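You operate a simulated robot arm through the tools that you are given. There is no shell and no other tool.

You are at the controls of a simulated robot arm. One attempt, no reset.

## Task
Charge the grey battery in charger bay 1 until the bay's lamp lights.
Fine: plug the black charger in before the socket goes on; socket off at the end.

The check looks at the end state, three seconds after you hand in, the way a careful person would. Anything else that was tipped, shoved, dropped, spilled or broken makes it a failure.

## Robot
A 7-joint arm with a two-finger parallel gripper, fixed in place. Base frame: the origin is at the foot of the arm, x ahead of it, y to its left, z up. Readings come in mm, degrees, newtons and seconds.
Its first joint turns from -149.0 to 149.0 degrees. Payload 3.43 kg.
Tool frame: the origin (TCP) lies between the finger pads and is the grasp point; the fingertips stand 30 mm ahead of it; z points along the fingers, y is the line along which they close. The gripper opens to 94 mm. The fingers are 28 mm wide and 10 mm thick; the gripper's body (50 by 96 mm) begins 55 mm behind the TCP.
Orientation is that of the tool frame in the base frame, as a unit quaternion [w, x, y, z]. With the fingers straight down and closing along the base's y, the tool's x points along the base's -x, its y along +y and its z along -z.

## Interface
- The arm moves only by the tool servo_tool. Its argument "series" is a list that holds one entry, the list of rows, each a list of 7 numbers: the opening in per cent of the stroke, from 0 (shut) to 100 (fully open), then the shift along the base's x, y, z in mm, then the turn, a rotation vector about the base's x, y, z in degrees. In form: [[[fingers, dx, dy, dz, rx, ry, rz], ...]]. A call has 1 to 20 rows; each row shifts and turns the commanded pose from where the row before left it. Each row takes 0.2 s and may step no farther than 50 mm and 8.6 degrees from the row before; otherwise, or with a gripper value out of range, the whole call is refused. A pose out of reach is approached as far as the arm can. The call stops where the force on the tool passes 90 N (or 10 N more than at its start, if that is more) or the arm is blocked; 0.2 s more then pass. Each finger travels about 45 mm/s and halts on what it meets, pressing with about 34 N; the grip force reading is that of the motor and also rises with nothing between the fingers. The clock runs only during rows and for 0.2 s after the last one: add rows that do not move to give the fingers time. It gives the time, the measured TCP pose, the force on the tool (base axes), the opening and the grip force at its end, in the units of the frame above (readings bear some noise), with the torque about the TCP (base axes, N m) and any sound that the robot's microphone picked up.
- Cameras (640 x 400 px; columns grow to the right, rows downward): "scene" is fixed at [403.2, -643.3, 1389.3]; the picture's right is [0.82, -0.57, 0.00], its down [-0.18, -0.26, -0.95] and it looks along [0.54, 0.78, -0.32] (base axes); focal length 352 px, centre (320, 200). "wrist" rides on the gripper at [76, 14, -103] in the tool frame; the picture's right is [-0.18, 0.98, 0.00], its down [-0.75, -0.14, -0.64] and it looks along [-0.63, -0.12, 0.77] (tool axes); focal length 243 px, centre (320, 200).
- snapshot(camera): a new picture of that camera. No time passes.
- pixel_to_xyz(camera, pixels): for up to 12 pixels [column, row] of the newest picture of that camera ("zoom" is the newest enlarged one), the place [x, y, z] in the base frame of the surface seen there, good to about 3 mm, but the place of the scene camera against the robot may be out by one fixed shift of up to 12 mm in any direction. No time passes.
- inspect(camera, box): a new picture of the part [left, top, right, bottom] of that camera's present view, enlarged. No time passes.
- close_job(): hands the job in; it is judged then, once.

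Unless the task says otherwise, let go and move clear before handing in.

The tools are called after "Emit:" by a JSON object that holds its "api" and its "payload". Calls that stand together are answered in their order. servo_tool: Moves the arm, as the interface text tells. Its arguments: {"type":"object","properties":{"series":{"type":"array"}},"required":["series"]} The other tools are called the same way: snapshot (camera) takes a picture; pixel_to_xyz (camera, pixels) gives the place of the surface under pixels of a picture; inspect (camera, box) takes an enlarged picture of a part of a camera's view; close_job () hands the job in.

At the start:

```text
clock: 0.0
eef_pos: [978.8, -126.1, 1190.5]
tool_rot: [0.0, 0.001, 1.0, 0.0]
ft_force: [-0.3, 0.2, -0.1]
wrist_torque: [-0.02, -0.03, 0.0]
gripper_width: 93.7
finger_force: 0.1
```

scene: 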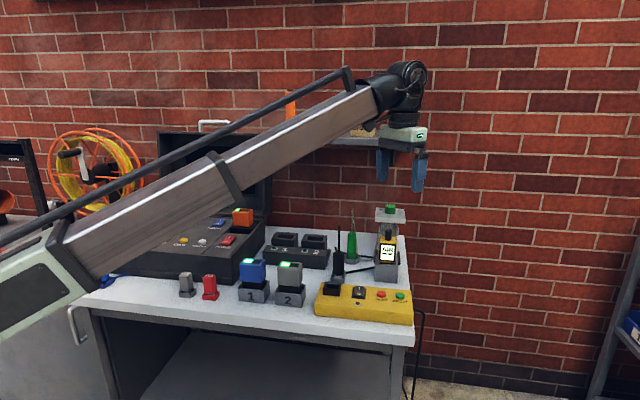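
wrist: 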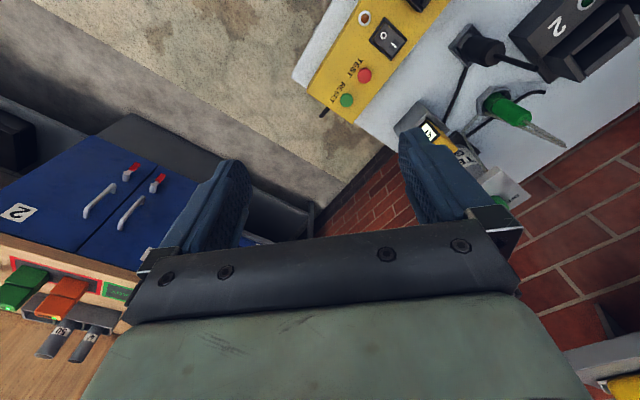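

The scene picture shows a bench with a yellow socket strip (365,303), two small holders "1" and "2" with blue and grey-green batteries (253,275), (289,280), a grey and a red battery at (186,284), (210,287), and a black charger block with two bays at (297,250). I'll zoom in to understand the parts before moving.

Emit:
{"api": "inspect", "payload": {"camera": "scene", "box": [160, 200, 420, 330]}}

Emit:
{"api": "inspect", "payload": {"camera": "scene", "box": [300, 190, 430, 330]}}

Emit:
{"api": "inspect", "payload": {"camera": "wrist", "box": [300, 0, 640, 220]}}

```text
2.46 times, centred on (290, 265) of scene
```

zoom: 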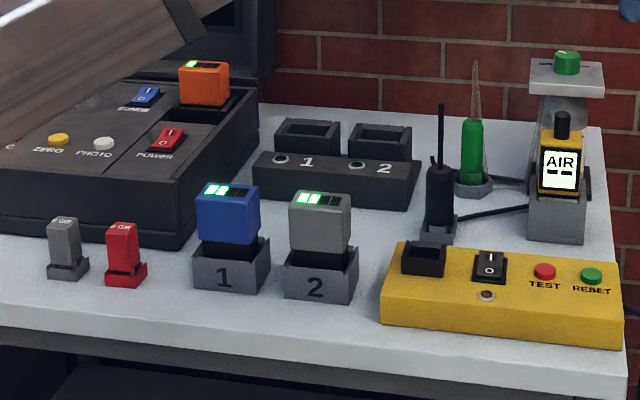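

```text
2.86 times, centred on (365, 260) of scene
```

zoom: 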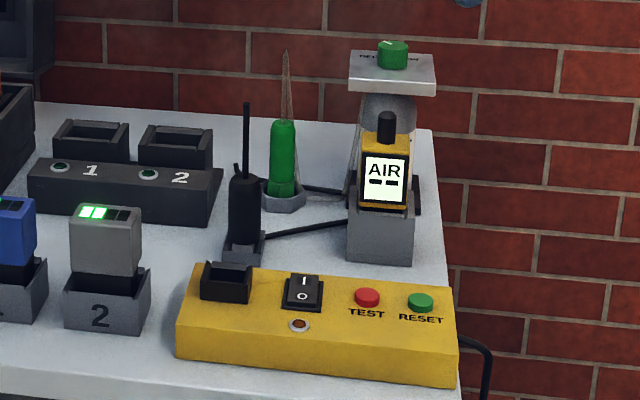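

```text
1.82 times, centred on (470, 110) of wrist
```

zoom: 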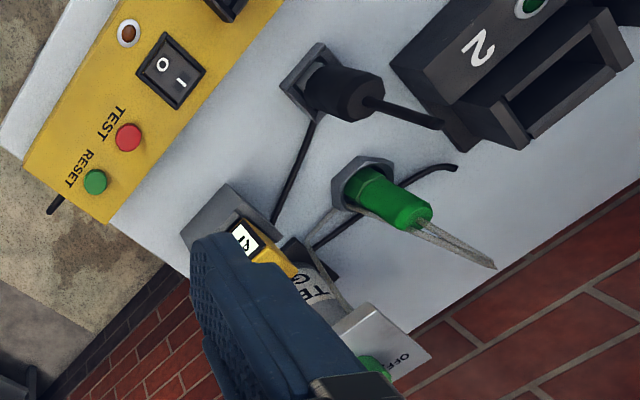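

The black upright item at zoom1 (440,190) looks like the charger's plug parked in a holder; the yellow strip has a black outlet (425,258), rocker (489,265), lamp, TEST and RESET. I'll measure positions of these and look closer.

Emit:
{"api": "inspect", "payload": {"camera": "scene", "box": [160, 200, 420, 330]}}

Emit:
{"api": "pixel_to_xyz", "payload": {"camera": "scene", "pixels": [[253, 275], [289, 271], [289, 285], [280, 300], [285, 240], [315, 238], [273, 264], [338, 262], [334, 286], [359, 290], [357, 303], [380, 293]]}}

Emit:
{"api": "inspect", "payload": {"camera": "scene", "box": [240, 220, 340, 310]}}

Emit:
{"api": "inspect", "payload": {"camera": "scene", "box": [310, 220, 420, 330]}}

Emit:
{"api": "inspect", "payload": {"camera": "scene", "box": [150, 200, 260, 310]}}

```text
2.46 times, centred on (290, 265) of scene
```

zoom: 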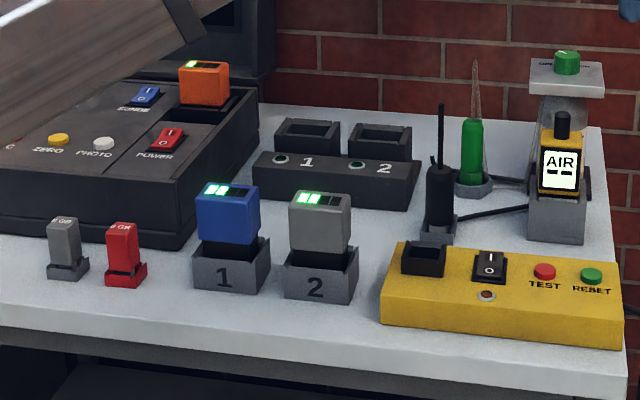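

```text
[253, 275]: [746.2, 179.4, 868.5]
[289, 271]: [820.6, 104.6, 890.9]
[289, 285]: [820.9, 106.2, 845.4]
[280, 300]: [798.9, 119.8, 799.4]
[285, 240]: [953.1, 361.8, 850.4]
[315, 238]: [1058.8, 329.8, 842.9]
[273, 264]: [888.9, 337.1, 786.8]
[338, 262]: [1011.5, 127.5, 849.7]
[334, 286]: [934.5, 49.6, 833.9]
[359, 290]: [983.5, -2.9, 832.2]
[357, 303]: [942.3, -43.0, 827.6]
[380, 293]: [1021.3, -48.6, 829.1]
```

```text
4.44 times, centred on (290, 265) of scene
```

zoom: 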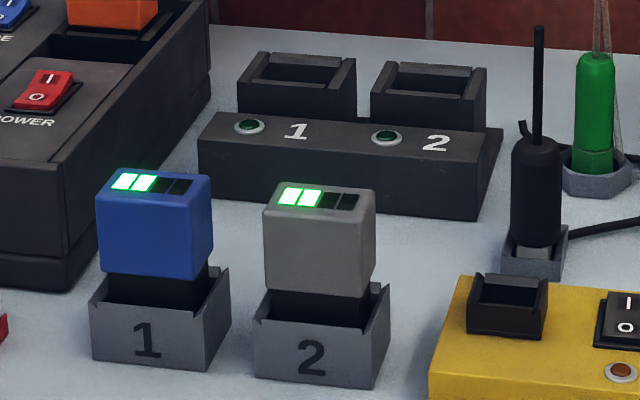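

```text
3.64 times, centred on (365, 275) of scene
```

zoom: 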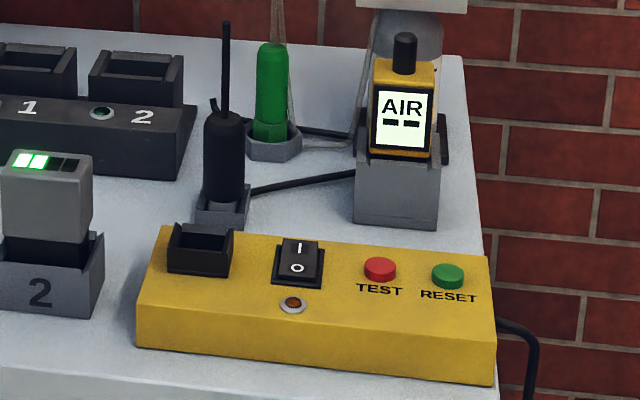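

```text
3.64 times, centred on (205, 255) of scene
```

zoom: 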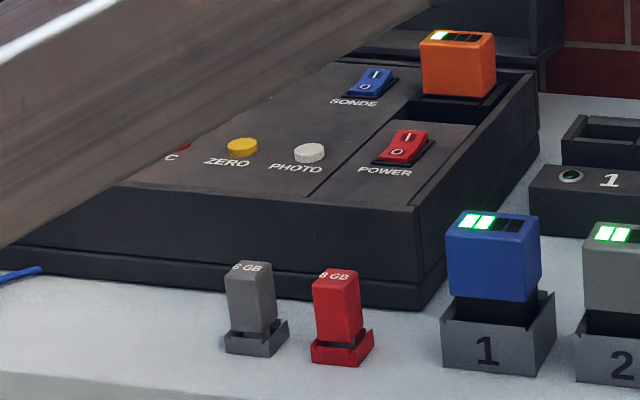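

The rocker on the strip (359,290) and the outlet (334,286) are visible, and bays 1 and 2 are at (286,236) and (315,238). I'll bring the arm back and left at height so the wrist camera gets a clean look at the bench.

Emit:
{"api": "servo_tool", "payload": {"series": [[[100, -35, 30, 0, 0, 0, 0], [100, -35, 30, 0, 0, 0, 0], [100, -35, 30, 0, 0, 0, 0], [100, -35, 30, 0, 0, 0, 0], [100, -35, 30, 0, 0, 0, 0], [100, -35, 30, 0, 0, 0, 0], [100, -35, 30, 0, 0, 0, 0], [100, -35, 30, 0, 0, 0, 0]]]}}

Emit:
{"api": "snapshot", "payload": {"camera": "wrist"}}

Emit:
{"api": "snapshot", "payload": {"camera": "scene"}}

```text
clock: 0.9
eef_pos: [877.8, -34.5, 1191.3]
tool_rot: [0.01, -0.003, 1.0, -0.002]
ft_force: [6.3, 5.3, -8.2]
wrist_torque: [-0.71, -0.09, -0.47]
gripper_width: 93.9
finger_force: 0.1
out of reach, approached as far as the arm can: row 4
stopped in row 4: the force on the tool passed its limit at 97 N (the readings are from after the stop); the commanded pose is now the measured one
```

```text
taken
```

wrist: 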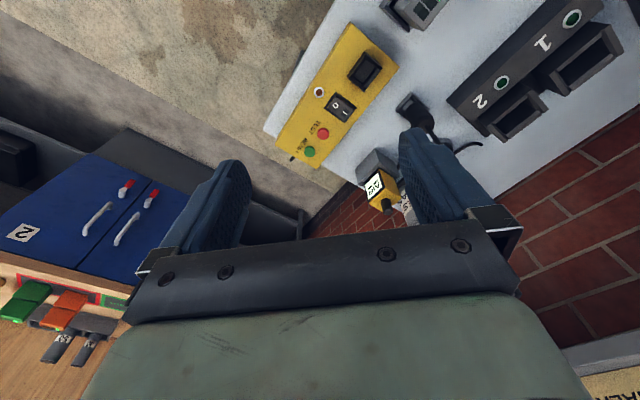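

```text
taken
```

scene: 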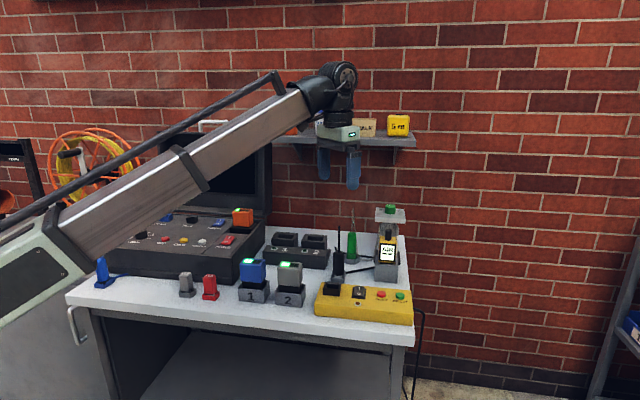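

The move stopped in row 4 with a reach complaint at this height (now at (878,-35,1191)); nothing looks touched. I'll go down with gentler steps and then move back and left.

Emit:
{"api": "servo_tool", "payload": {"series": [[[100, 0, 0, -20, 0, 0, 0], [100, 0, 0, -25, 0, 0, 0], [100, 0, 0, -25, 0, 0, 0], [100, 0, 0, -20, 0, 0, 0], [100, 0, 0, 0, 0, 0, 0]]]}}

Emit:
{"api": "servo_tool", "payload": {"series": [[[100, -10, 10, 0, 0, 0, 0], [100, -20, 20, 0, 0, 0, 0], [100, -20, 20, 0, 0, 0, 0], [100, -20, 20, 0, 0, 0, 0], [100, -20, 20, 0, 0, 0, 0], [100, -20, 20, 0, 0, 0, 0], [100, -10, 10, 0, 0, 0, 0]]]}}

Emit:
{"api": "snapshot", "payload": {"camera": "wrist"}}

```text
clock: 2.1
eef_pos: [878.3, -34.2, 1100.6]
tool_rot: [0.009, -0.005, 1.0, -0.001]
ft_force: [-0.2, -0.5, 1.1]
wrist_torque: [0.02, 0.0, -0.02]
gripper_width: 93.7
finger_force: 0.1
```

```text
clock: 3.7
eef_pos: [756.0, 86.2, 1101.3]
tool_rot: [0.008, -0.005, 1.0, -0.002]
ft_force: [1.3, -0.7, 0.3]
wrist_torque: [-0.01, 0.03, 0.03]
gripper_width: 93.9
finger_force: 0.0
```

```text
taken
```

wrist: 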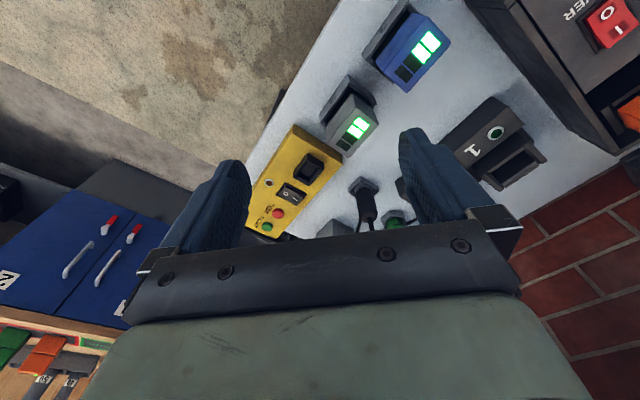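

Now the wrist view shows the strip (295,180), battery in holder 2 (350,130), blue (410,50), charger block (490,140), and the plug holder at (365,190). I'll zoom and measure from this camera, which has no fixed shift.

Emit:
{"api": "inspect", "payload": {"camera": "wrist", "box": [230, 20, 430, 240]}}

Emit:
{"api": "inspect", "payload": {"camera": "wrist", "box": [400, 0, 640, 200]}}

Emit:
{"api": "pixel_to_xyz", "payload": {"camera": "wrist", "pixels": [[361, 122], [341, 120], [430, 45], [370, 158], [369, 205], [308, 168], [292, 194], [279, 213], [267, 227], [495, 133], [510, 165], [330, 30]]}}

```text
1.82 times, centred on (330, 130) of wrist
```

zoom: 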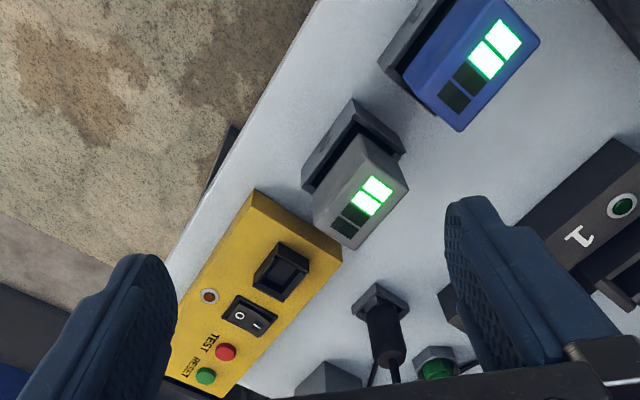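

```text
2.00 times, centred on (520, 100) of wrist
```

zoom: 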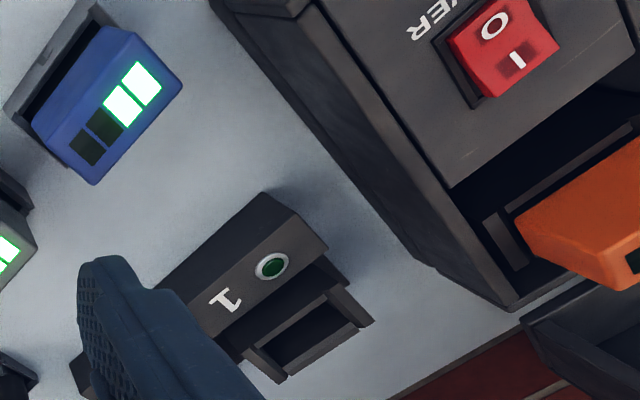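

```text
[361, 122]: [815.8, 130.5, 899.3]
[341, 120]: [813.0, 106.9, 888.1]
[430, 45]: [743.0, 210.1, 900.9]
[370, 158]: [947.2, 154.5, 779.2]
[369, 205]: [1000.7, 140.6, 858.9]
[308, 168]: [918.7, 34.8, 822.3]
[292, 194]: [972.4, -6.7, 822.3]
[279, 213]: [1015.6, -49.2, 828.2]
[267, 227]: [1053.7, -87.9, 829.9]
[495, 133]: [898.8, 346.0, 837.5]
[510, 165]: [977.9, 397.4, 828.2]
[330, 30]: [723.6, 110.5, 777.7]
```

The table top is z≈778, battery 2 top near (816,125,899), plug near (1000,140,860), bay 1 lamp near (899,346,838). I'll move forward over the bench for a closer look at the plug, its cable and the charger bays.

Emit:
{"api": "servo_tool", "payload": {"series": [[[100, 10, 10, 0, 0, 0, 0], [100, 20, 12, -5, 0, 0, 0], [100, 20, 12, -10, 0, 0, 0], [100, 20, 12, -10, 0, 0, 0], [100, 20, 12, -10, 0, 0, 0], [100, 20, 12, -10, 0, 0, 0], [100, 10, 10, -5, 0, 0, 0], [100, 0, 0, 0, 0, 0, 0]]]}}

Emit:
{"api": "snapshot", "payload": {"camera": "wrist"}}

Emit:
{"api": "inspect", "payload": {"camera": "wrist", "box": [230, 0, 430, 240]}}

Emit:
{"api": "inspect", "payload": {"camera": "wrist", "box": [400, 0, 640, 220]}}

```text
clock: 5.5
eef_pos: [876.6, 166.0, 1050.0]
tool_rot: [0.008, -0.005, 1.0, -0.002]
ft_force: [0.7, -0.4, -0.1]
wrist_torque: [0.03, 0.0, 0.0]
gripper_width: 94.2
finger_force: 0.0
```

```text
taken
```

wrist: 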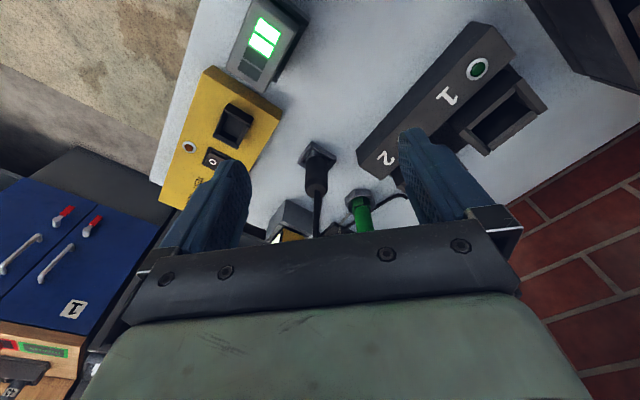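

```text
1.67 times, centred on (330, 120) of wrist
```

zoom: 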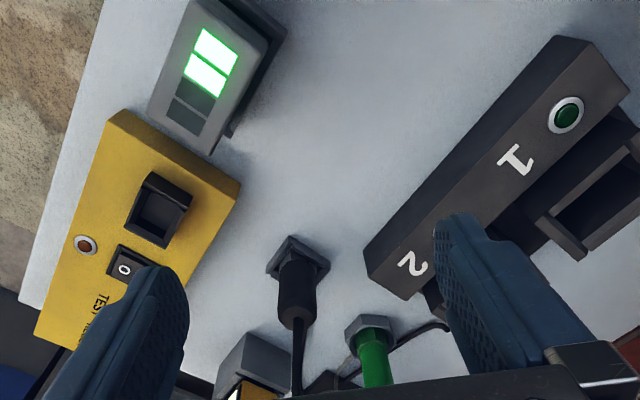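

```text
1.82 times, centred on (520, 110) of wrist
```

zoom: 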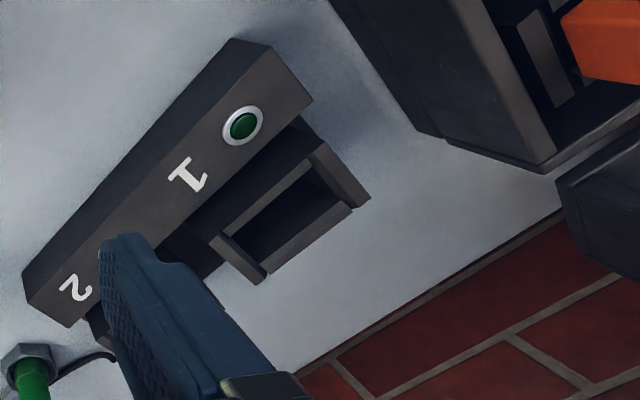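

The cable on the bench runs from the charger's end round to the black plug's holder, so this black upright piece is the charger's plug; bay 1's mouth is at zoom (290,215) and lamp at (243,125). I'll measure the bay, plug and outlet here.

Emit:
{"api": "pixel_to_xyz", "payload": {"camera": "zoom", "pixels": [[243, 125], [292, 218], [222, 240], [262, 277], [315, 150], [362, 200], [268, 195], [312, 240], [285, 78], [240, 43], [30, 280], [70, 325]]}}

Emit:
{"api": "pixel_to_xyz", "payload": {"camera": "wrist", "pixels": [[233, 124], [219, 133], [240, 145], [229, 102], [252, 115], [317, 160], [301, 160], [334, 157], [317, 145], [315, 188], [265, 40], [190, 148]]}}

```text
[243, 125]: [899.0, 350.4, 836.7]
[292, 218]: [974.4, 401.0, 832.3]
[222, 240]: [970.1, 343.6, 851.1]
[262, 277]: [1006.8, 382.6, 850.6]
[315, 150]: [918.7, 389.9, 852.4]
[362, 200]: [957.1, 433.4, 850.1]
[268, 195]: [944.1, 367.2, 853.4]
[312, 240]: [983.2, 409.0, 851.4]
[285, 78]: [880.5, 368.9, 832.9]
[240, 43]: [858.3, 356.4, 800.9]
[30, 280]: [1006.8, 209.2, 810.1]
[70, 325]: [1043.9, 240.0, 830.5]
```

```text
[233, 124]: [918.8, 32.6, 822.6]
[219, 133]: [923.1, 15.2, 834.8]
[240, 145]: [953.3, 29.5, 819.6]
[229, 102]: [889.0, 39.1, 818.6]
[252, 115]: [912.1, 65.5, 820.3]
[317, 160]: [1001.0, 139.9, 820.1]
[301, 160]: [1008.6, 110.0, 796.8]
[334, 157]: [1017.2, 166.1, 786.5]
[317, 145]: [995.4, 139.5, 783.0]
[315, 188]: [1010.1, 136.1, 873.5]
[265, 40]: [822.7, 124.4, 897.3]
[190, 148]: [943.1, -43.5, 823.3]
```

Bay 1's mouth centre is about (963,387), walls' top 851; outlet centre about (918,33), rim 835; plug about (1001,140) with body from 790 to 860. These lie past the vertical reach, and the plug has a tall stub, so I'll tilt the tool outward and view from the side.

Emit:
{"api": "servo_tool", "payload": {"series": [[[100, 0, 0, 0, 0, -5, 0], [100, 0, 0, 0, 0, -7, 0], [100, 0, 0, 0, 0, -7, 0], [100, 0, 0, 0, 0, -7, 0], [100, 0, 0, 0, 0, -7, 0], [100, 0, 0, 0, 0, -7, 0], [100, 0, 0, 0, 0, 0, 0]]]}}

Emit:
{"api": "snapshot", "payload": {"camera": "wrist"}}

Emit:
{"api": "snapshot", "payload": {"camera": "scene"}}

```text
clock: 7.1
eef_pos: [877.0, 164.4, 1050.2]
tool_rot: [0.35, -0.004, 0.937, -0.003]
ft_force: [0.2, 0.8, 0.7]
wrist_torque: [0.01, 0.01, -0.01]
gripper_width: 94.2
finger_force: 0.2
```

```text
taken
```

wrist: 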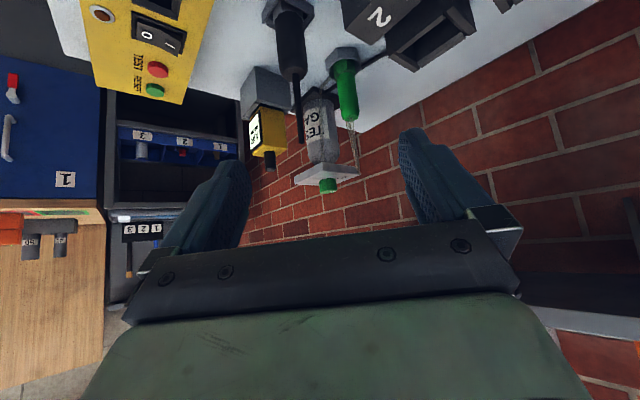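

```text
taken
```

scene: 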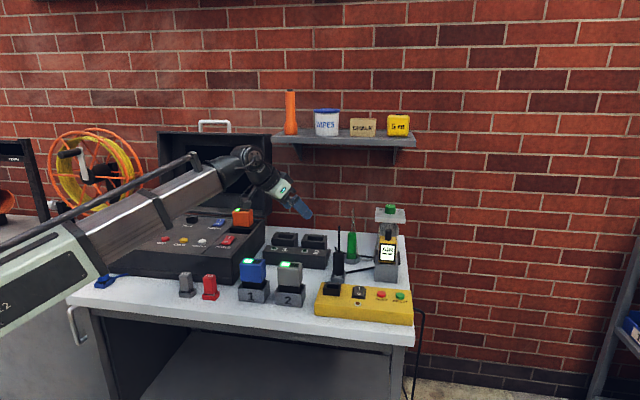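

The tilt works (about 41°). I'll query where the left device and nearby items stand so the boom stays clear of them, and zoom on the wrist view of the plug.

Emit:
{"api": "pixel_to_xyz", "payload": {"camera": "scene", "pixels": [[228, 240], [242, 217], [235, 262], [265, 245], [186, 284], [210, 287], [339, 232], [339, 250], [352, 250], [390, 208], [388, 255], [338, 275]]}}

Emit:
{"api": "inspect", "payload": {"camera": "wrist", "box": [200, 0, 420, 200]}}

Emit:
{"api": "inspect", "payload": {"camera": "scene", "box": [310, 220, 420, 330]}}

```text
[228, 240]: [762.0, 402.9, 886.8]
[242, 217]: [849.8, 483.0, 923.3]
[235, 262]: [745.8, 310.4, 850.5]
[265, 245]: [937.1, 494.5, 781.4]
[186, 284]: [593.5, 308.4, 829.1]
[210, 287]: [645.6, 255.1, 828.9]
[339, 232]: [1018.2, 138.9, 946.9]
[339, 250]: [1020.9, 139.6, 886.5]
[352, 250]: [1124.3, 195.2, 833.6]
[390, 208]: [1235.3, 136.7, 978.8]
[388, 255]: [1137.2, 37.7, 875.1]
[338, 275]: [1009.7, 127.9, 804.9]
```

```text
2.00 times, centred on (310, 100) of wrist
```

zoom: 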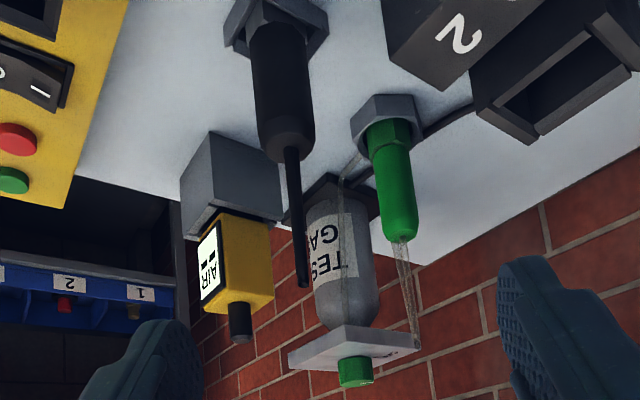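

```text
3.64 times, centred on (365, 275) of scene
```

zoom: 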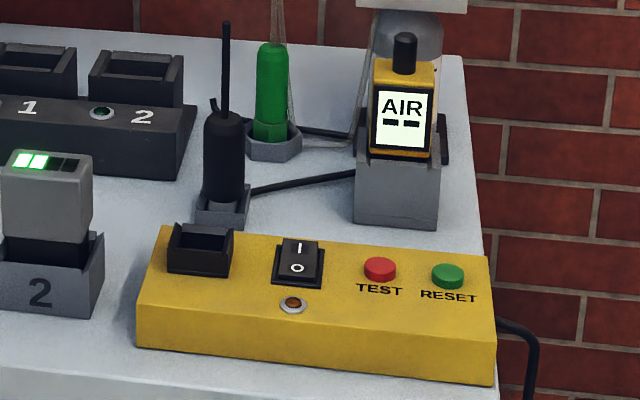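

The plug is about 35 mm across with a stub reaching z≈947, and the charger block's end at (1007,209) stands close to it, so I'll approach with the fingers partly open. Moving to a staging point short of the plug for a closer look.

Emit:
{"api": "servo_tool", "payload": {"series": [[[70, 5, -5, -10, 0, 0, 0], [70, 5, -5, -25, 0, 0, 0], [70, 5, -5, -25, 0, 0, 0], [70, 5, -5, -25, 0, 0, 0], [70, 5, -5, -25, 0, 0, 0], [70, 5, 0, -20, 0, 0, 0], [70, 0, 0, 0, 0, 0, 0]]]}}

Emit:
{"api": "snapshot", "payload": {"camera": "wrist"}}

Emit:
{"api": "inspect", "payload": {"camera": "wrist", "box": [220, 20, 440, 200]}}

```text
clock: 8.7
eef_pos: [905.8, 139.2, 919.4]
tool_rot: [0.35, -0.004, 0.937, -0.003]
ft_force: [0.5, 0.3, -0.6]
wrist_torque: [0.02, 0.04, 0.01]
gripper_width: 65.6
finger_force: 0.0
```

```text
taken
```

wrist: 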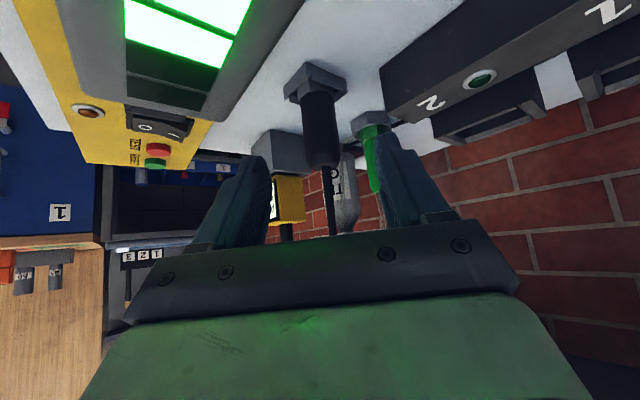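

```text
2.22 times, centred on (330, 110) of wrist
```

zoom: 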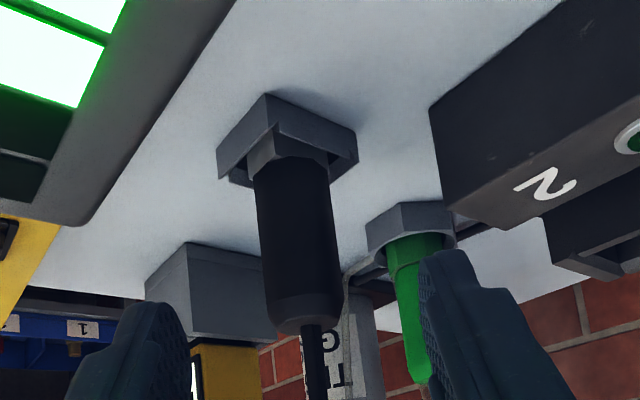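

The plug has a rectangular head sitting in a square tray, then a round body and a stub; holder and outlet share the bench's orientation. I'll measure the plug's axis closely.

Emit:
{"api": "pixel_to_xyz", "payload": {"camera": "zoom", "pixels": [[290, 180], [297, 230], [303, 285], [310, 325], [314, 370], [262, 200], [328, 195], [268, 265], [338, 255], [284, 148], [268, 95], [355, 150]]}}

Emit:
{"api": "pixel_to_xyz", "payload": {"camera": "wrist", "pixels": [[145, 127], [178, 135], [88, 111], [285, 90], [335, 75], [400, 62]]}}

```text
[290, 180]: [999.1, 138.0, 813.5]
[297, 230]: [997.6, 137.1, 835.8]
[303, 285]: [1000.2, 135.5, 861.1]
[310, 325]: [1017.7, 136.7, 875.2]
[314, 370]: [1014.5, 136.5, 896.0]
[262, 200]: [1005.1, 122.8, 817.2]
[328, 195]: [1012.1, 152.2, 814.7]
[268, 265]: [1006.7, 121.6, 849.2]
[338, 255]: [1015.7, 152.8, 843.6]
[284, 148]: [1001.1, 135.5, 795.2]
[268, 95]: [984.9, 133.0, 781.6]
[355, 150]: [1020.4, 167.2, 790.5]
```

```text
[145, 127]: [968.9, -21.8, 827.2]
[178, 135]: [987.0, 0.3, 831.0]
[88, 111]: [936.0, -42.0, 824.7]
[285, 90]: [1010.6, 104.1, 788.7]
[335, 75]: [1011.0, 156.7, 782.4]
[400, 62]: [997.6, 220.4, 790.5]
```

The plug's axis is near (1016,137), body radius about 16, top about 875. I'll slide forward at z≈919 with the fingers straddling the stub, then look before lowering.

Emit:
{"api": "servo_tool", "payload": {"series": [[[70, 10, 0, 0, 0, 0, 0], [70, 20, 0, 0, 0, 0, 0], [70, 20, -1, 0, 0, 0, 0], [70, 20, -1, 0, 0, 0, 0], [70, 20, 0, 0, 0, 0, 0], [70, 20, 0, 0, 0, 0, 0], [70, 0, 0, 0, 0, 0, 0]]]}}

Emit:
{"api": "snapshot", "payload": {"camera": "wrist"}}

Emit:
{"api": "inspect", "payload": {"camera": "scene", "box": [260, 180, 420, 310]}}

```text
clock: 10.3
eef_pos: [1017.4, 138.1, 920.5]
tool_rot: [0.35, -0.004, 0.937, -0.003]
ft_force: [0.3, -0.7, -1.2]
wrist_torque: [-0.01, 0.0, 0.0]
gripper_width: 65.9
finger_force: 0.0
```

```text
taken
```

wrist: 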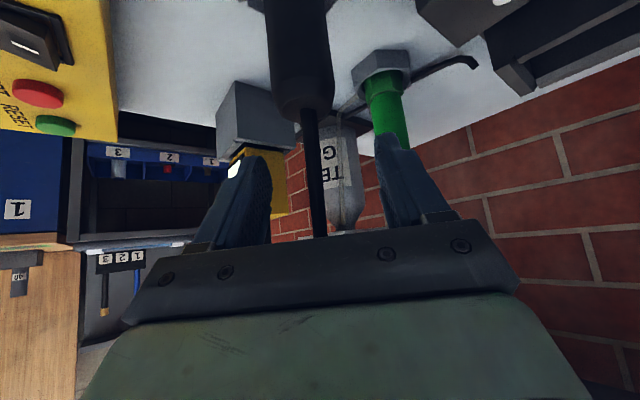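

```text
3.08 times, centred on (340, 245) of scene
```

zoom: 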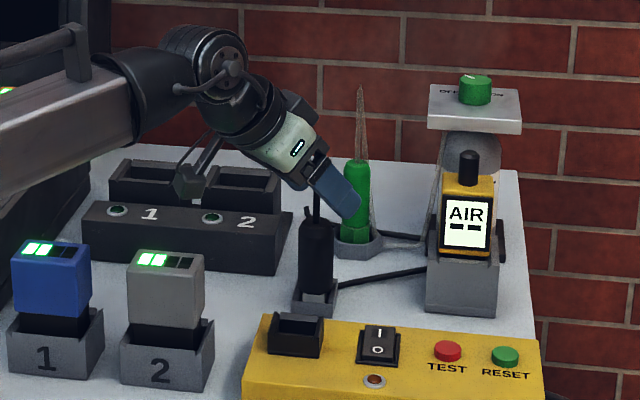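

The stub (315,180) sits between the fingers and nothing is touched. Lowering to z≈840 around the plug body.

Emit:
{"api": "servo_tool", "payload": {"series": [[[70, 0, 0, -10, 0, 0, 0], [70, 0, 0, -15, 0, 0, 0], [70, 0, 0, -15, 0, 0, 0], [70, 0, 0, -15, 0, 0, 0], [70, 0, 0, -15, 0, 0, 0], [70, 0, 0, -10, 0, 0, 0], [70, 0, 0, 0, 0, 0, 0]]]}}

Emit:
{"api": "snapshot", "payload": {"camera": "wrist"}}

Emit:
{"api": "inspect", "payload": {"camera": "scene", "box": [260, 180, 420, 310]}}

```text
clock: 11.9
eef_pos: [1016.6, 139.0, 840.3]
tool_rot: [0.35, -0.005, 0.937, -0.003]
ft_force: [0.0, 1.0, -0.2]
wrist_torque: [0.01, -0.03, -0.01]
gripper_width: 65.7
finger_force: 0.1
```

```text
taken
```

wrist: 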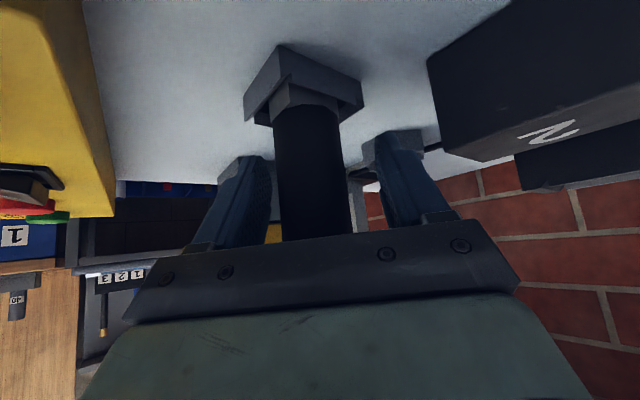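

```text
3.08 times, centred on (340, 245) of scene
```

zoom: 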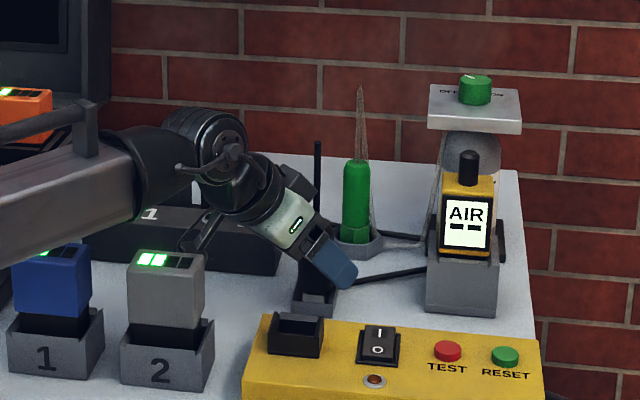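

The plug body lies between the fingers with the stub clear above the palm. I'll measure the body's centre once more before closing.

Emit:
{"api": "pixel_to_xyz", "payload": {"camera": "wrist", "pixels": [[308, 150], [308, 180], [310, 210], [282, 170], [336, 170], [276, 190], [345, 190], [300, 95], [280, 47], [245, 110], [362, 95], [268, 185]]}}

```text
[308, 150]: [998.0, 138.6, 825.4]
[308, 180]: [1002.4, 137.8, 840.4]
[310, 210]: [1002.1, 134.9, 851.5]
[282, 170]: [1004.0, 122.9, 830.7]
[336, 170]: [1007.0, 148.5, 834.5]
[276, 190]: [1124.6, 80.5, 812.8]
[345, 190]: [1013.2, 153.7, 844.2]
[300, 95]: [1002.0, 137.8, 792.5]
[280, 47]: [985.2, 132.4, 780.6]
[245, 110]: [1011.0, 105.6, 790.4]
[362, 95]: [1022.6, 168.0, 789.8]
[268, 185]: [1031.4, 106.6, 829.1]
```

Plug body centre is about y=137.3, TCP at 139; I'll shift by −1.5 mm and close.

Emit:
{"api": "servo_tool", "payload": {"series": [[[60, 0, -1.5, 0, 0, 0, 0], [45, 0, 0, 0, 0, 0, 0], [35, 0, 0, 0, 0, 0, 0], [25, 0, 0, 0, 0, 0, 0], [20, 0, 0, 0, 0, 0, 0], [20, 0, 0, 0, 0, 0, 0]]]}}

Emit:
{"api": "snapshot", "payload": {"camera": "wrist"}}

```text
clock: 13.3
eef_pos: [1016.2, 136.6, 838.3]
tool_rot: [0.351, -0.003, 0.937, -0.004]
ft_force: [0.2, -2.4, 1.3]
wrist_torque: [-0.04, -0.04, -0.03]
gripper_width: 38.2
finger_force: 33.8
```

```text
taken
```

wrist: 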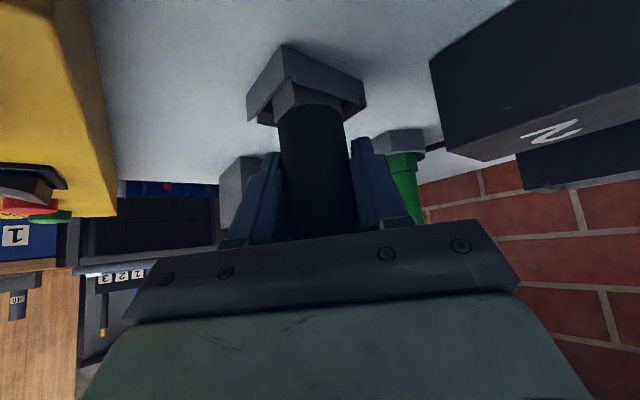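

The plug is gripped at 38 mm. Lifting it slowly straight up out of its tray, watching the force.

Emit:
{"api": "servo_tool", "payload": {"series": [[[20, 0, 0, 5, 0, 0, 0], [20, 0, 0, 10, 0, 0, 0], [20, 0, 0, 15, 0, 0, 0], [20, 0, 0, 15, 0, 0, 0], [20, 0, 0, 15, 0, 0, 0], [20, 0, 0, 15, 0, 0, 0], [20, 0, 0, 15, 0, 0, 0], [20, 0, 0, 0, 0, 0, 0]]]}}

Emit:
{"api": "snapshot", "payload": {"camera": "wrist"}}

Emit:
{"api": "inspect", "payload": {"camera": "scene", "box": [260, 180, 420, 310]}}

```text
clock: 15.1
eef_pos: [1018.4, 138.0, 929.1]
tool_rot: [0.35, -0.003, 0.937, -0.002]
ft_force: [0.2, 0.6, -1.2]
wrist_torque: [0.02, -0.01, 0.01]
gripper_width: 38.3
finger_force: 33.7
```

```text
taken
```

wrist: 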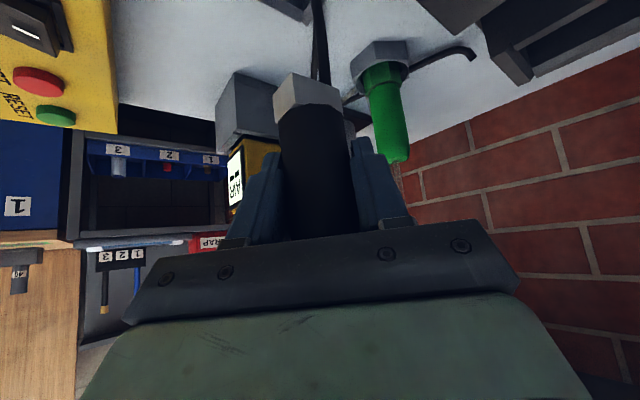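

```text
3.08 times, centred on (340, 245) of scene
```

zoom: 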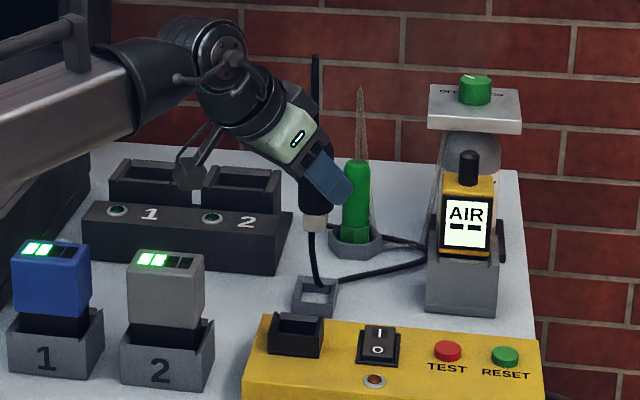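

The plug is out of its tray with its cable trailing. I'll carry it at this height to above the outlet near (918,33) and check the alignment there.

Emit:
{"api": "servo_tool", "payload": {"series": [[[20, -10, -10, 0, 0, 0, 0], [20, -15, -16, 0, 0, 0, 0], [20, -15, -16, 0, 0, 0, 0], [20, -15, -16, 0, 0, 0, 0], [20, -15, -16, 0, 0, 0, 0], [20, -15, -16, 0, 0, 0, 0], [20, -10, -10, 0, 0, 0, 0], [20, -5, -5, 0, 0, 0, 0], [20, 0, 0, 0, 0, 0, 0]]]}}

Emit:
{"api": "snapshot", "payload": {"camera": "wrist"}}

Emit:
{"api": "inspect", "payload": {"camera": "wrist", "box": [200, 0, 420, 180]}}

Emit:
{"api": "inspect", "payload": {"camera": "scene", "box": [260, 180, 420, 330]}}

```text
clock: 17.1
eef_pos: [916.8, 32.2, 929.5]
tool_rot: [0.35, -0.003, 0.937, -0.004]
ft_force: [-0.4, -1.1, -1.2]
wrist_torque: [0.02, 0.0, 0.01]
gripper_width: 38.2
finger_force: 34.0
```

```text
taken
```

wrist: 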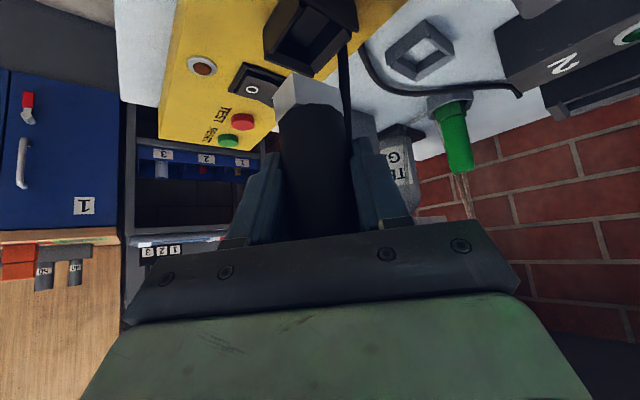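

```text
2.22 times, centred on (310, 90) of wrist
```

zoom: 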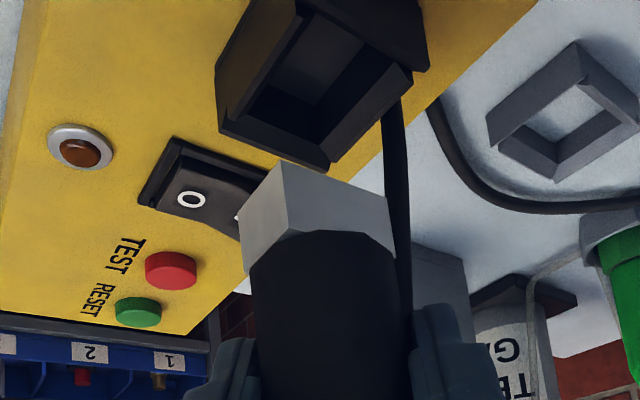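

```text
2.67 times, centred on (340, 255) of scene
```

zoom: 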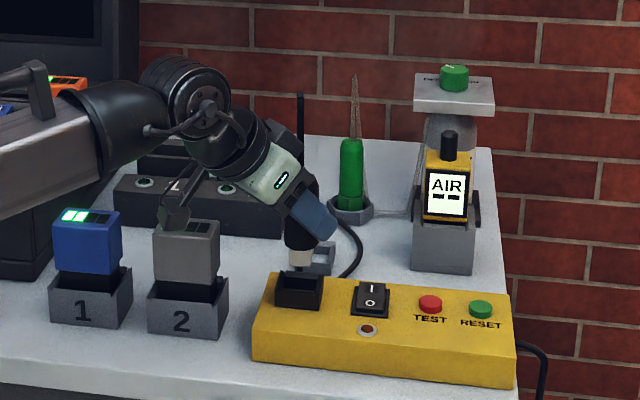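

The outlet is visible just above the plug's head at zoom (320,90). I'll measure the outlet's rim, its hole and the head's corners from the wrist camera.

Emit:
{"api": "inspect", "payload": {"camera": "wrist", "box": [240, 0, 380, 110]}}

```text
3.64 times, centred on (310, 55) of wrist
```

zoom: 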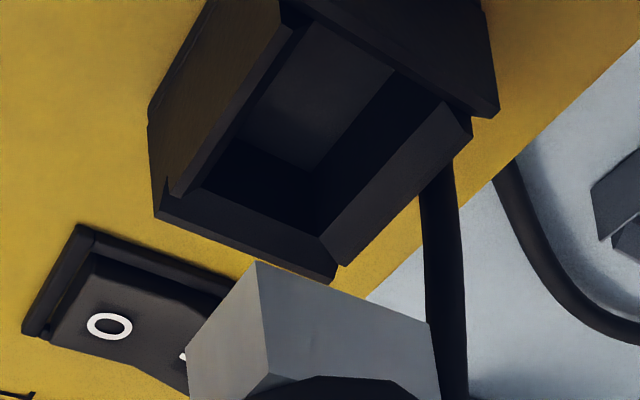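

I'll query the corners of the outlet's hole and of the plug's head on this zoom.

Emit:
{"api": "pixel_to_xyz", "payload": {"camera": "zoom", "pixels": [[205, 192], [322, 238], [437, 107], [172, 195], [335, 275], [465, 125], [495, 110], [155, 212], [300, 35], [258, 268], [192, 343], [430, 328]]}}

Emit:
{"api": "pixel_to_xyz", "payload": {"camera": "zoom", "pixels": [[320, 90], [265, 180], [345, 150], [400, 185], [235, 95], [390, 30], [455, 60], [240, 228], [345, 330], [230, 330], [270, 370], [435, 385]]}}

```text
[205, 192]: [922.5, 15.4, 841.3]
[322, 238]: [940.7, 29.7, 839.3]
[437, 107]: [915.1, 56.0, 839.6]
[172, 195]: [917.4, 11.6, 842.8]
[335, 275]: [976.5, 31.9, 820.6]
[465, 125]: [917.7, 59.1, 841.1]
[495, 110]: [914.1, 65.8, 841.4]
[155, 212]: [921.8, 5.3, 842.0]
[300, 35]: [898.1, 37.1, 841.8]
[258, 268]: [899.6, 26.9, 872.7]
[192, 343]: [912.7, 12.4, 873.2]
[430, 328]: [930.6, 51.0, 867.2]
```

```text
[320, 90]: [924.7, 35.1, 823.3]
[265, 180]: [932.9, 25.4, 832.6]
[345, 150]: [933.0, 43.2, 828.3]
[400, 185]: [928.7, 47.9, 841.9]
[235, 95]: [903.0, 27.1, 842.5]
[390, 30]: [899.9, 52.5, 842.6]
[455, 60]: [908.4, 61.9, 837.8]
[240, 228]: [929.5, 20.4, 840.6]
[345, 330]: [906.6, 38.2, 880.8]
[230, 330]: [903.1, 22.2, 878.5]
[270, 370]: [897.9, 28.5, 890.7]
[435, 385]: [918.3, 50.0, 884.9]
```

The outlet's hole measures about 35 mm along the strip by 25 mm across (rim z≈842, centre about (919,35)), while the plug's head is about 21 along by 32 across, so the plug must be turned 90° before it goes in. I'll raise a little and turn the tool +90° about the vertical in small steps.

Emit:
{"api": "servo_tool", "payload": {"series": [[[20, 0, 0, 10, 0, 0, 0], [20, 0, 0, 10, 0, 0, 4], [20, 0, 0, 0, 0, 0, 7], [20, 0, 0, 0, 0, 0, 7], [20, 0, 0, 0, 0, 0, 7], [20, 0, 0, 0, 0, 0, 7], [20, 0, 0, 0, 0, 0, 7], [20, 0, 0, 0, 0, 0, 6], [20, 0, 0, 0, 0, 0, 0]]]}}

Emit:
{"api": "snapshot", "payload": {"camera": "scene"}}

Emit:
{"api": "snapshot", "payload": {"camera": "wrist"}}

```text
clock: 19.1
eef_pos: [916.2, 33.0, 950.5]
tool_rot: [0.324, -0.362, 0.864, 0.131]
ft_force: [-0.1, -0.4, -0.2]
wrist_torque: [-0.02, -0.02, -0.01]
gripper_width: 18.9
finger_force: 0.0
```

```text
taken
```

scene: 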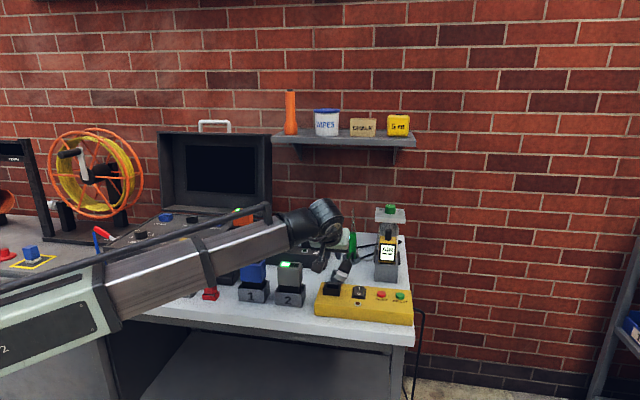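

```text
taken
```

wrist: 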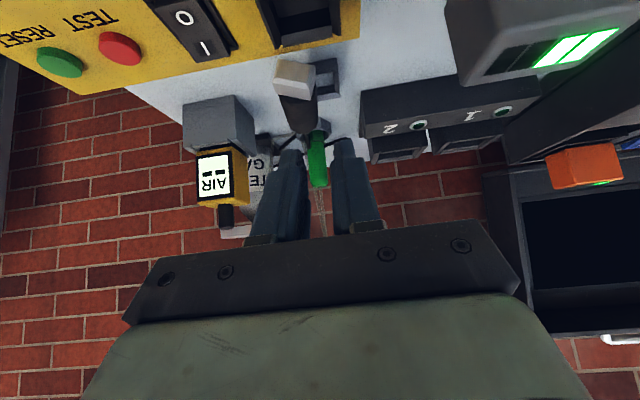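

The opening reads 18.9 mm with no grip force: the plug has left the fingers. I'll look at where it is now before doing anything.

Emit:
{"api": "inspect", "payload": {"camera": "wrist", "box": [220, 20, 400, 160]}}

Emit:
{"api": "inspect", "payload": {"camera": "scene", "box": [300, 190, 420, 320]}}

```text
2.86 times, centred on (310, 90) of wrist
```

zoom: 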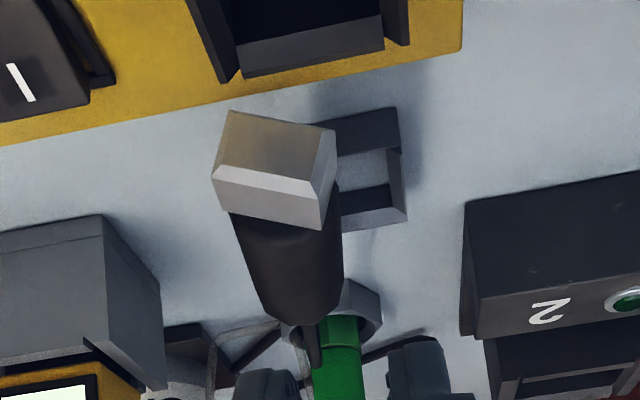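

```text
3.08 times, centred on (360, 255) of scene
```

zoom: 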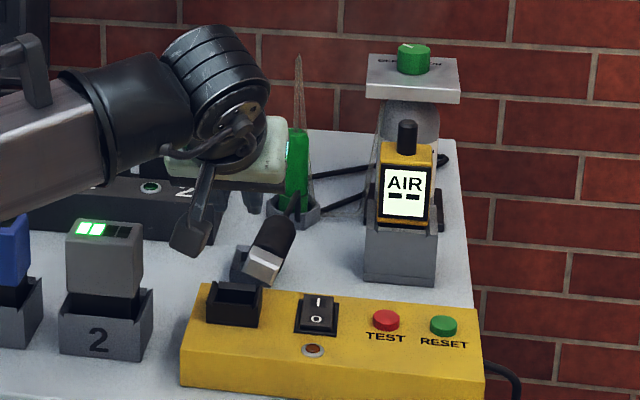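

The plug lies tilted near its tray with the head toward the strip. I'll open the fingers and wait a few rows for it to settle, then look again.

Emit:
{"api": "servo_tool", "payload": {"series": [[[20, 0, 0, 0, 0, 0, 0], [20, 0, 0, 0, 0, 0, 0], [20, 0, 0, 0, 0, 0, 0], [20, 0, 0, 0, 0, 0, 0]]]}}

Emit:
{"api": "snapshot", "payload": {"camera": "wrist"}}

Emit:
{"api": "inspect", "payload": {"camera": "wrist", "box": [220, 20, 400, 160]}}

Emit:
{"api": "inspect", "payload": {"camera": "scene", "box": [300, 190, 420, 320]}}

```text
clock: 20.1
eef_pos: [917.5, 32.4, 950.4]
tool_rot: [0.325, -0.362, 0.864, 0.131]
ft_force: [-0.4, -0.6, 0.3]
wrist_torque: [-0.03, 0.0, 0.04]
gripper_width: 18.8
finger_force: 0.1
```

```text
taken
```

wrist: 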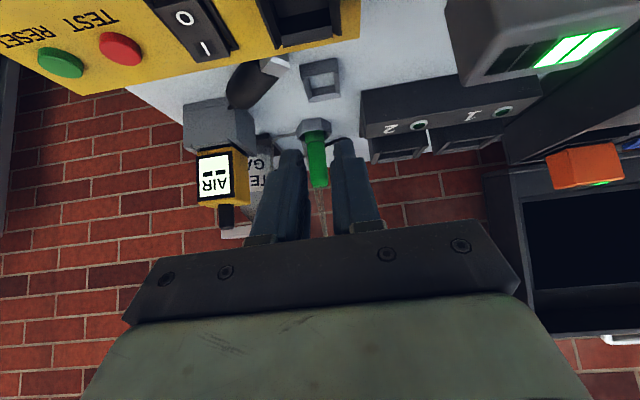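

```text
2.86 times, centred on (310, 90) of wrist
```

zoom: 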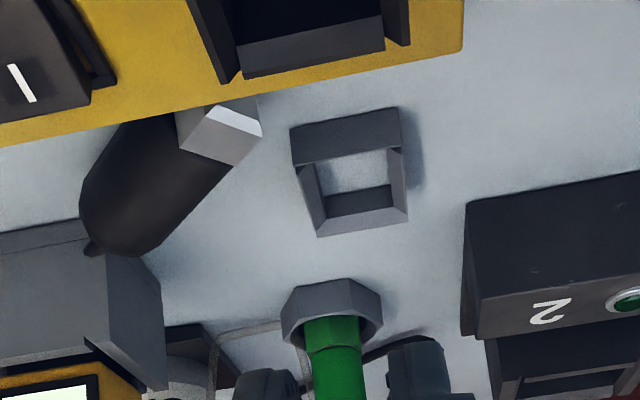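

```text
3.08 times, centred on (360, 255) of scene
```

zoom: 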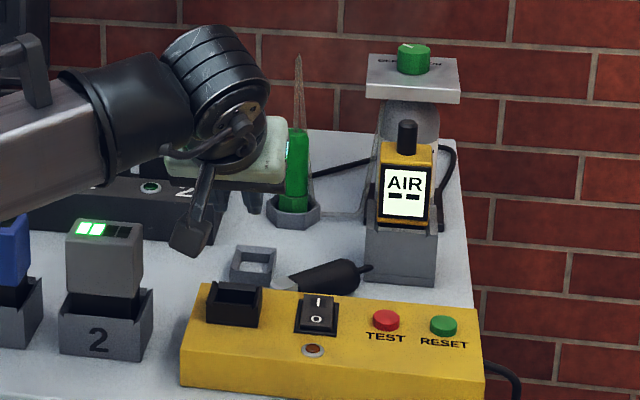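

The plug now lies on its side on the bench between the strip and the AIR stand, head toward the tray and stub toward +x/−y; nothing else appears moved. I'll measure it and take views from both cameras.

Emit:
{"api": "pixel_to_xyz", "payload": {"camera": "wrist", "pixels": [[254, 83], [237, 97], [247, 69], [264, 90], [275, 65], [284, 60], [289, 66], [280, 77], [261, 73], [231, 106], [240, 80], [320, 80]]}}

Emit:
{"api": "inspect", "payload": {"camera": "scene", "box": [325, 230, 405, 300]}}

```text
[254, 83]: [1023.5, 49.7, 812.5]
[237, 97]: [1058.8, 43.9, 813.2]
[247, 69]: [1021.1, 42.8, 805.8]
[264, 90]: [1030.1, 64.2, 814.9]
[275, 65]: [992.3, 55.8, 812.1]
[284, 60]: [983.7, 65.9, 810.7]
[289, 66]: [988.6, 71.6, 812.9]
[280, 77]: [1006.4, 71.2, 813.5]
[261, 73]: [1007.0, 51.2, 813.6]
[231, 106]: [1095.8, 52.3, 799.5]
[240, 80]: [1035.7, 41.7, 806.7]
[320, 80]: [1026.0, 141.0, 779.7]
```

```text
5.71 times, centred on (365, 265) of scene
```

zoom: 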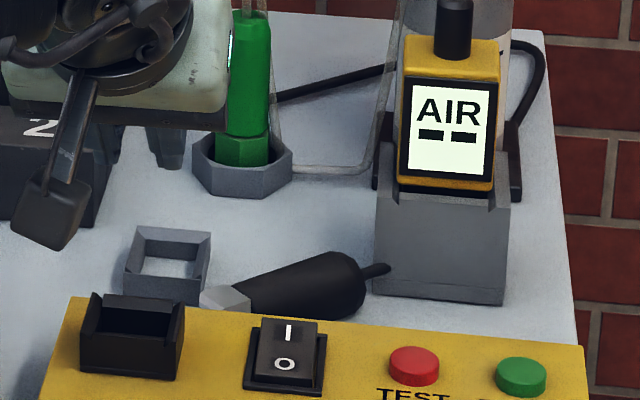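

The plug lies nearly along base x, head end near (987,66), body to about (1065,46), top at z≈813. I'll turn the tool back to yaw 0 and step back for a view of the head end, to learn how it is rolled.

Emit:
{"api": "servo_tool", "payload": {"series": [[[40, 0, 0, 10, 0, 0, -4], [40, -5, 0, 0, 0, 0, -7], [40, -5, 0, 0, 0, 0, -7], [40, -5, 0, 0, 0, 0, -7], [40, -5, 0, 0, 0, 0, -7], [40, 0, 0, 0, 0, 0, -7], [40, 0, 0, -10, 0, 0, -6], [40, 0, 0, -20, 0, 0, 0], [40, 0, 0, 0, 0, 0, 0]]]}}

Emit:
{"api": "snapshot", "payload": {"camera": "wrist"}}

Emit:
{"api": "inspect", "payload": {"camera": "wrist", "box": [230, 20, 410, 160]}}

```text
clock: 22.1
eef_pos: [896.1, 30.4, 928.9]
tool_rot: [0.351, -0.003, 0.936, -0.003]
ft_force: [0.8, -0.9, -0.3]
wrist_torque: [0.0, 0.0, 0.02]
gripper_width: 37.7
finger_force: 0.1
```

```text
taken
```

wrist: 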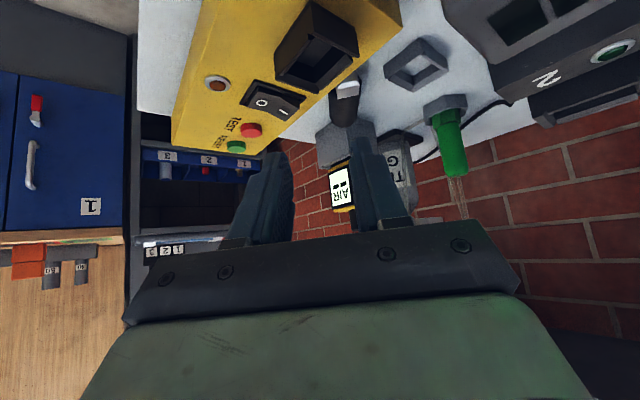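

```text
2.86 times, centred on (320, 90) of wrist
```

zoom: 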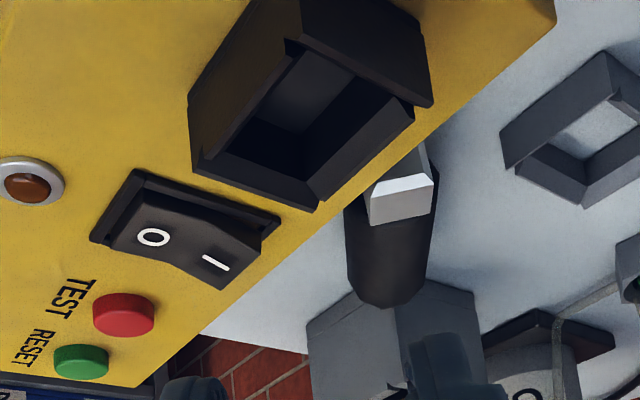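

The outlet hides part of the head. I'll shift sideways by about +55 mm in y to see the head's end face.

Emit:
{"api": "servo_tool", "payload": {"series": [[[40, 0, 15, 0, 0, 0, 0], [40, 0, 20, 0, 0, 0, 0], [40, 0, 15, 0, 0, 0, 0], [40, 0, 0, 0, 0, 0, 0]]]}}

Emit:
{"api": "snapshot", "payload": {"camera": "wrist"}}

Emit:
{"api": "inspect", "payload": {"camera": "wrist", "box": [230, 40, 370, 140]}}

```text
clock: 23.1
eef_pos: [897.1, 82.1, 930.9]
tool_rot: [0.35, -0.003, 0.937, -0.003]
ft_force: [0.3, 0.0, 0.3]
wrist_torque: [-0.01, 0.0, 0.0]
gripper_width: 37.5
finger_force: 0.0
```

```text
taken
```

wrist: 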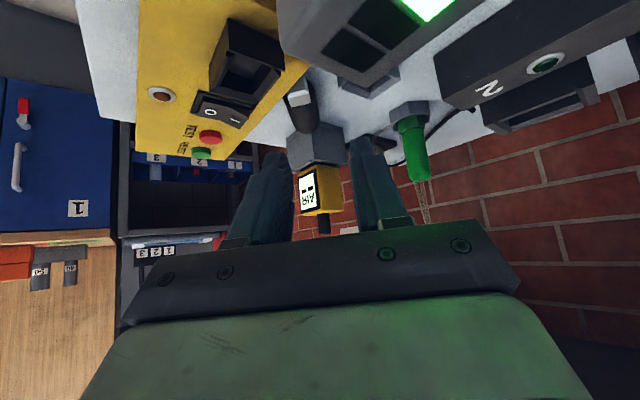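

```text
4.00 times, centred on (300, 90) of wrist
```

zoom: 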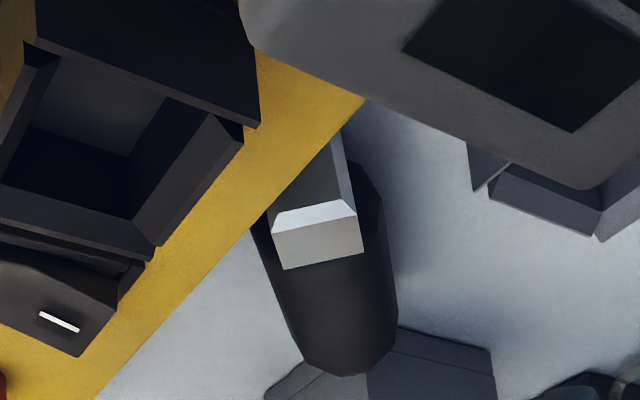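

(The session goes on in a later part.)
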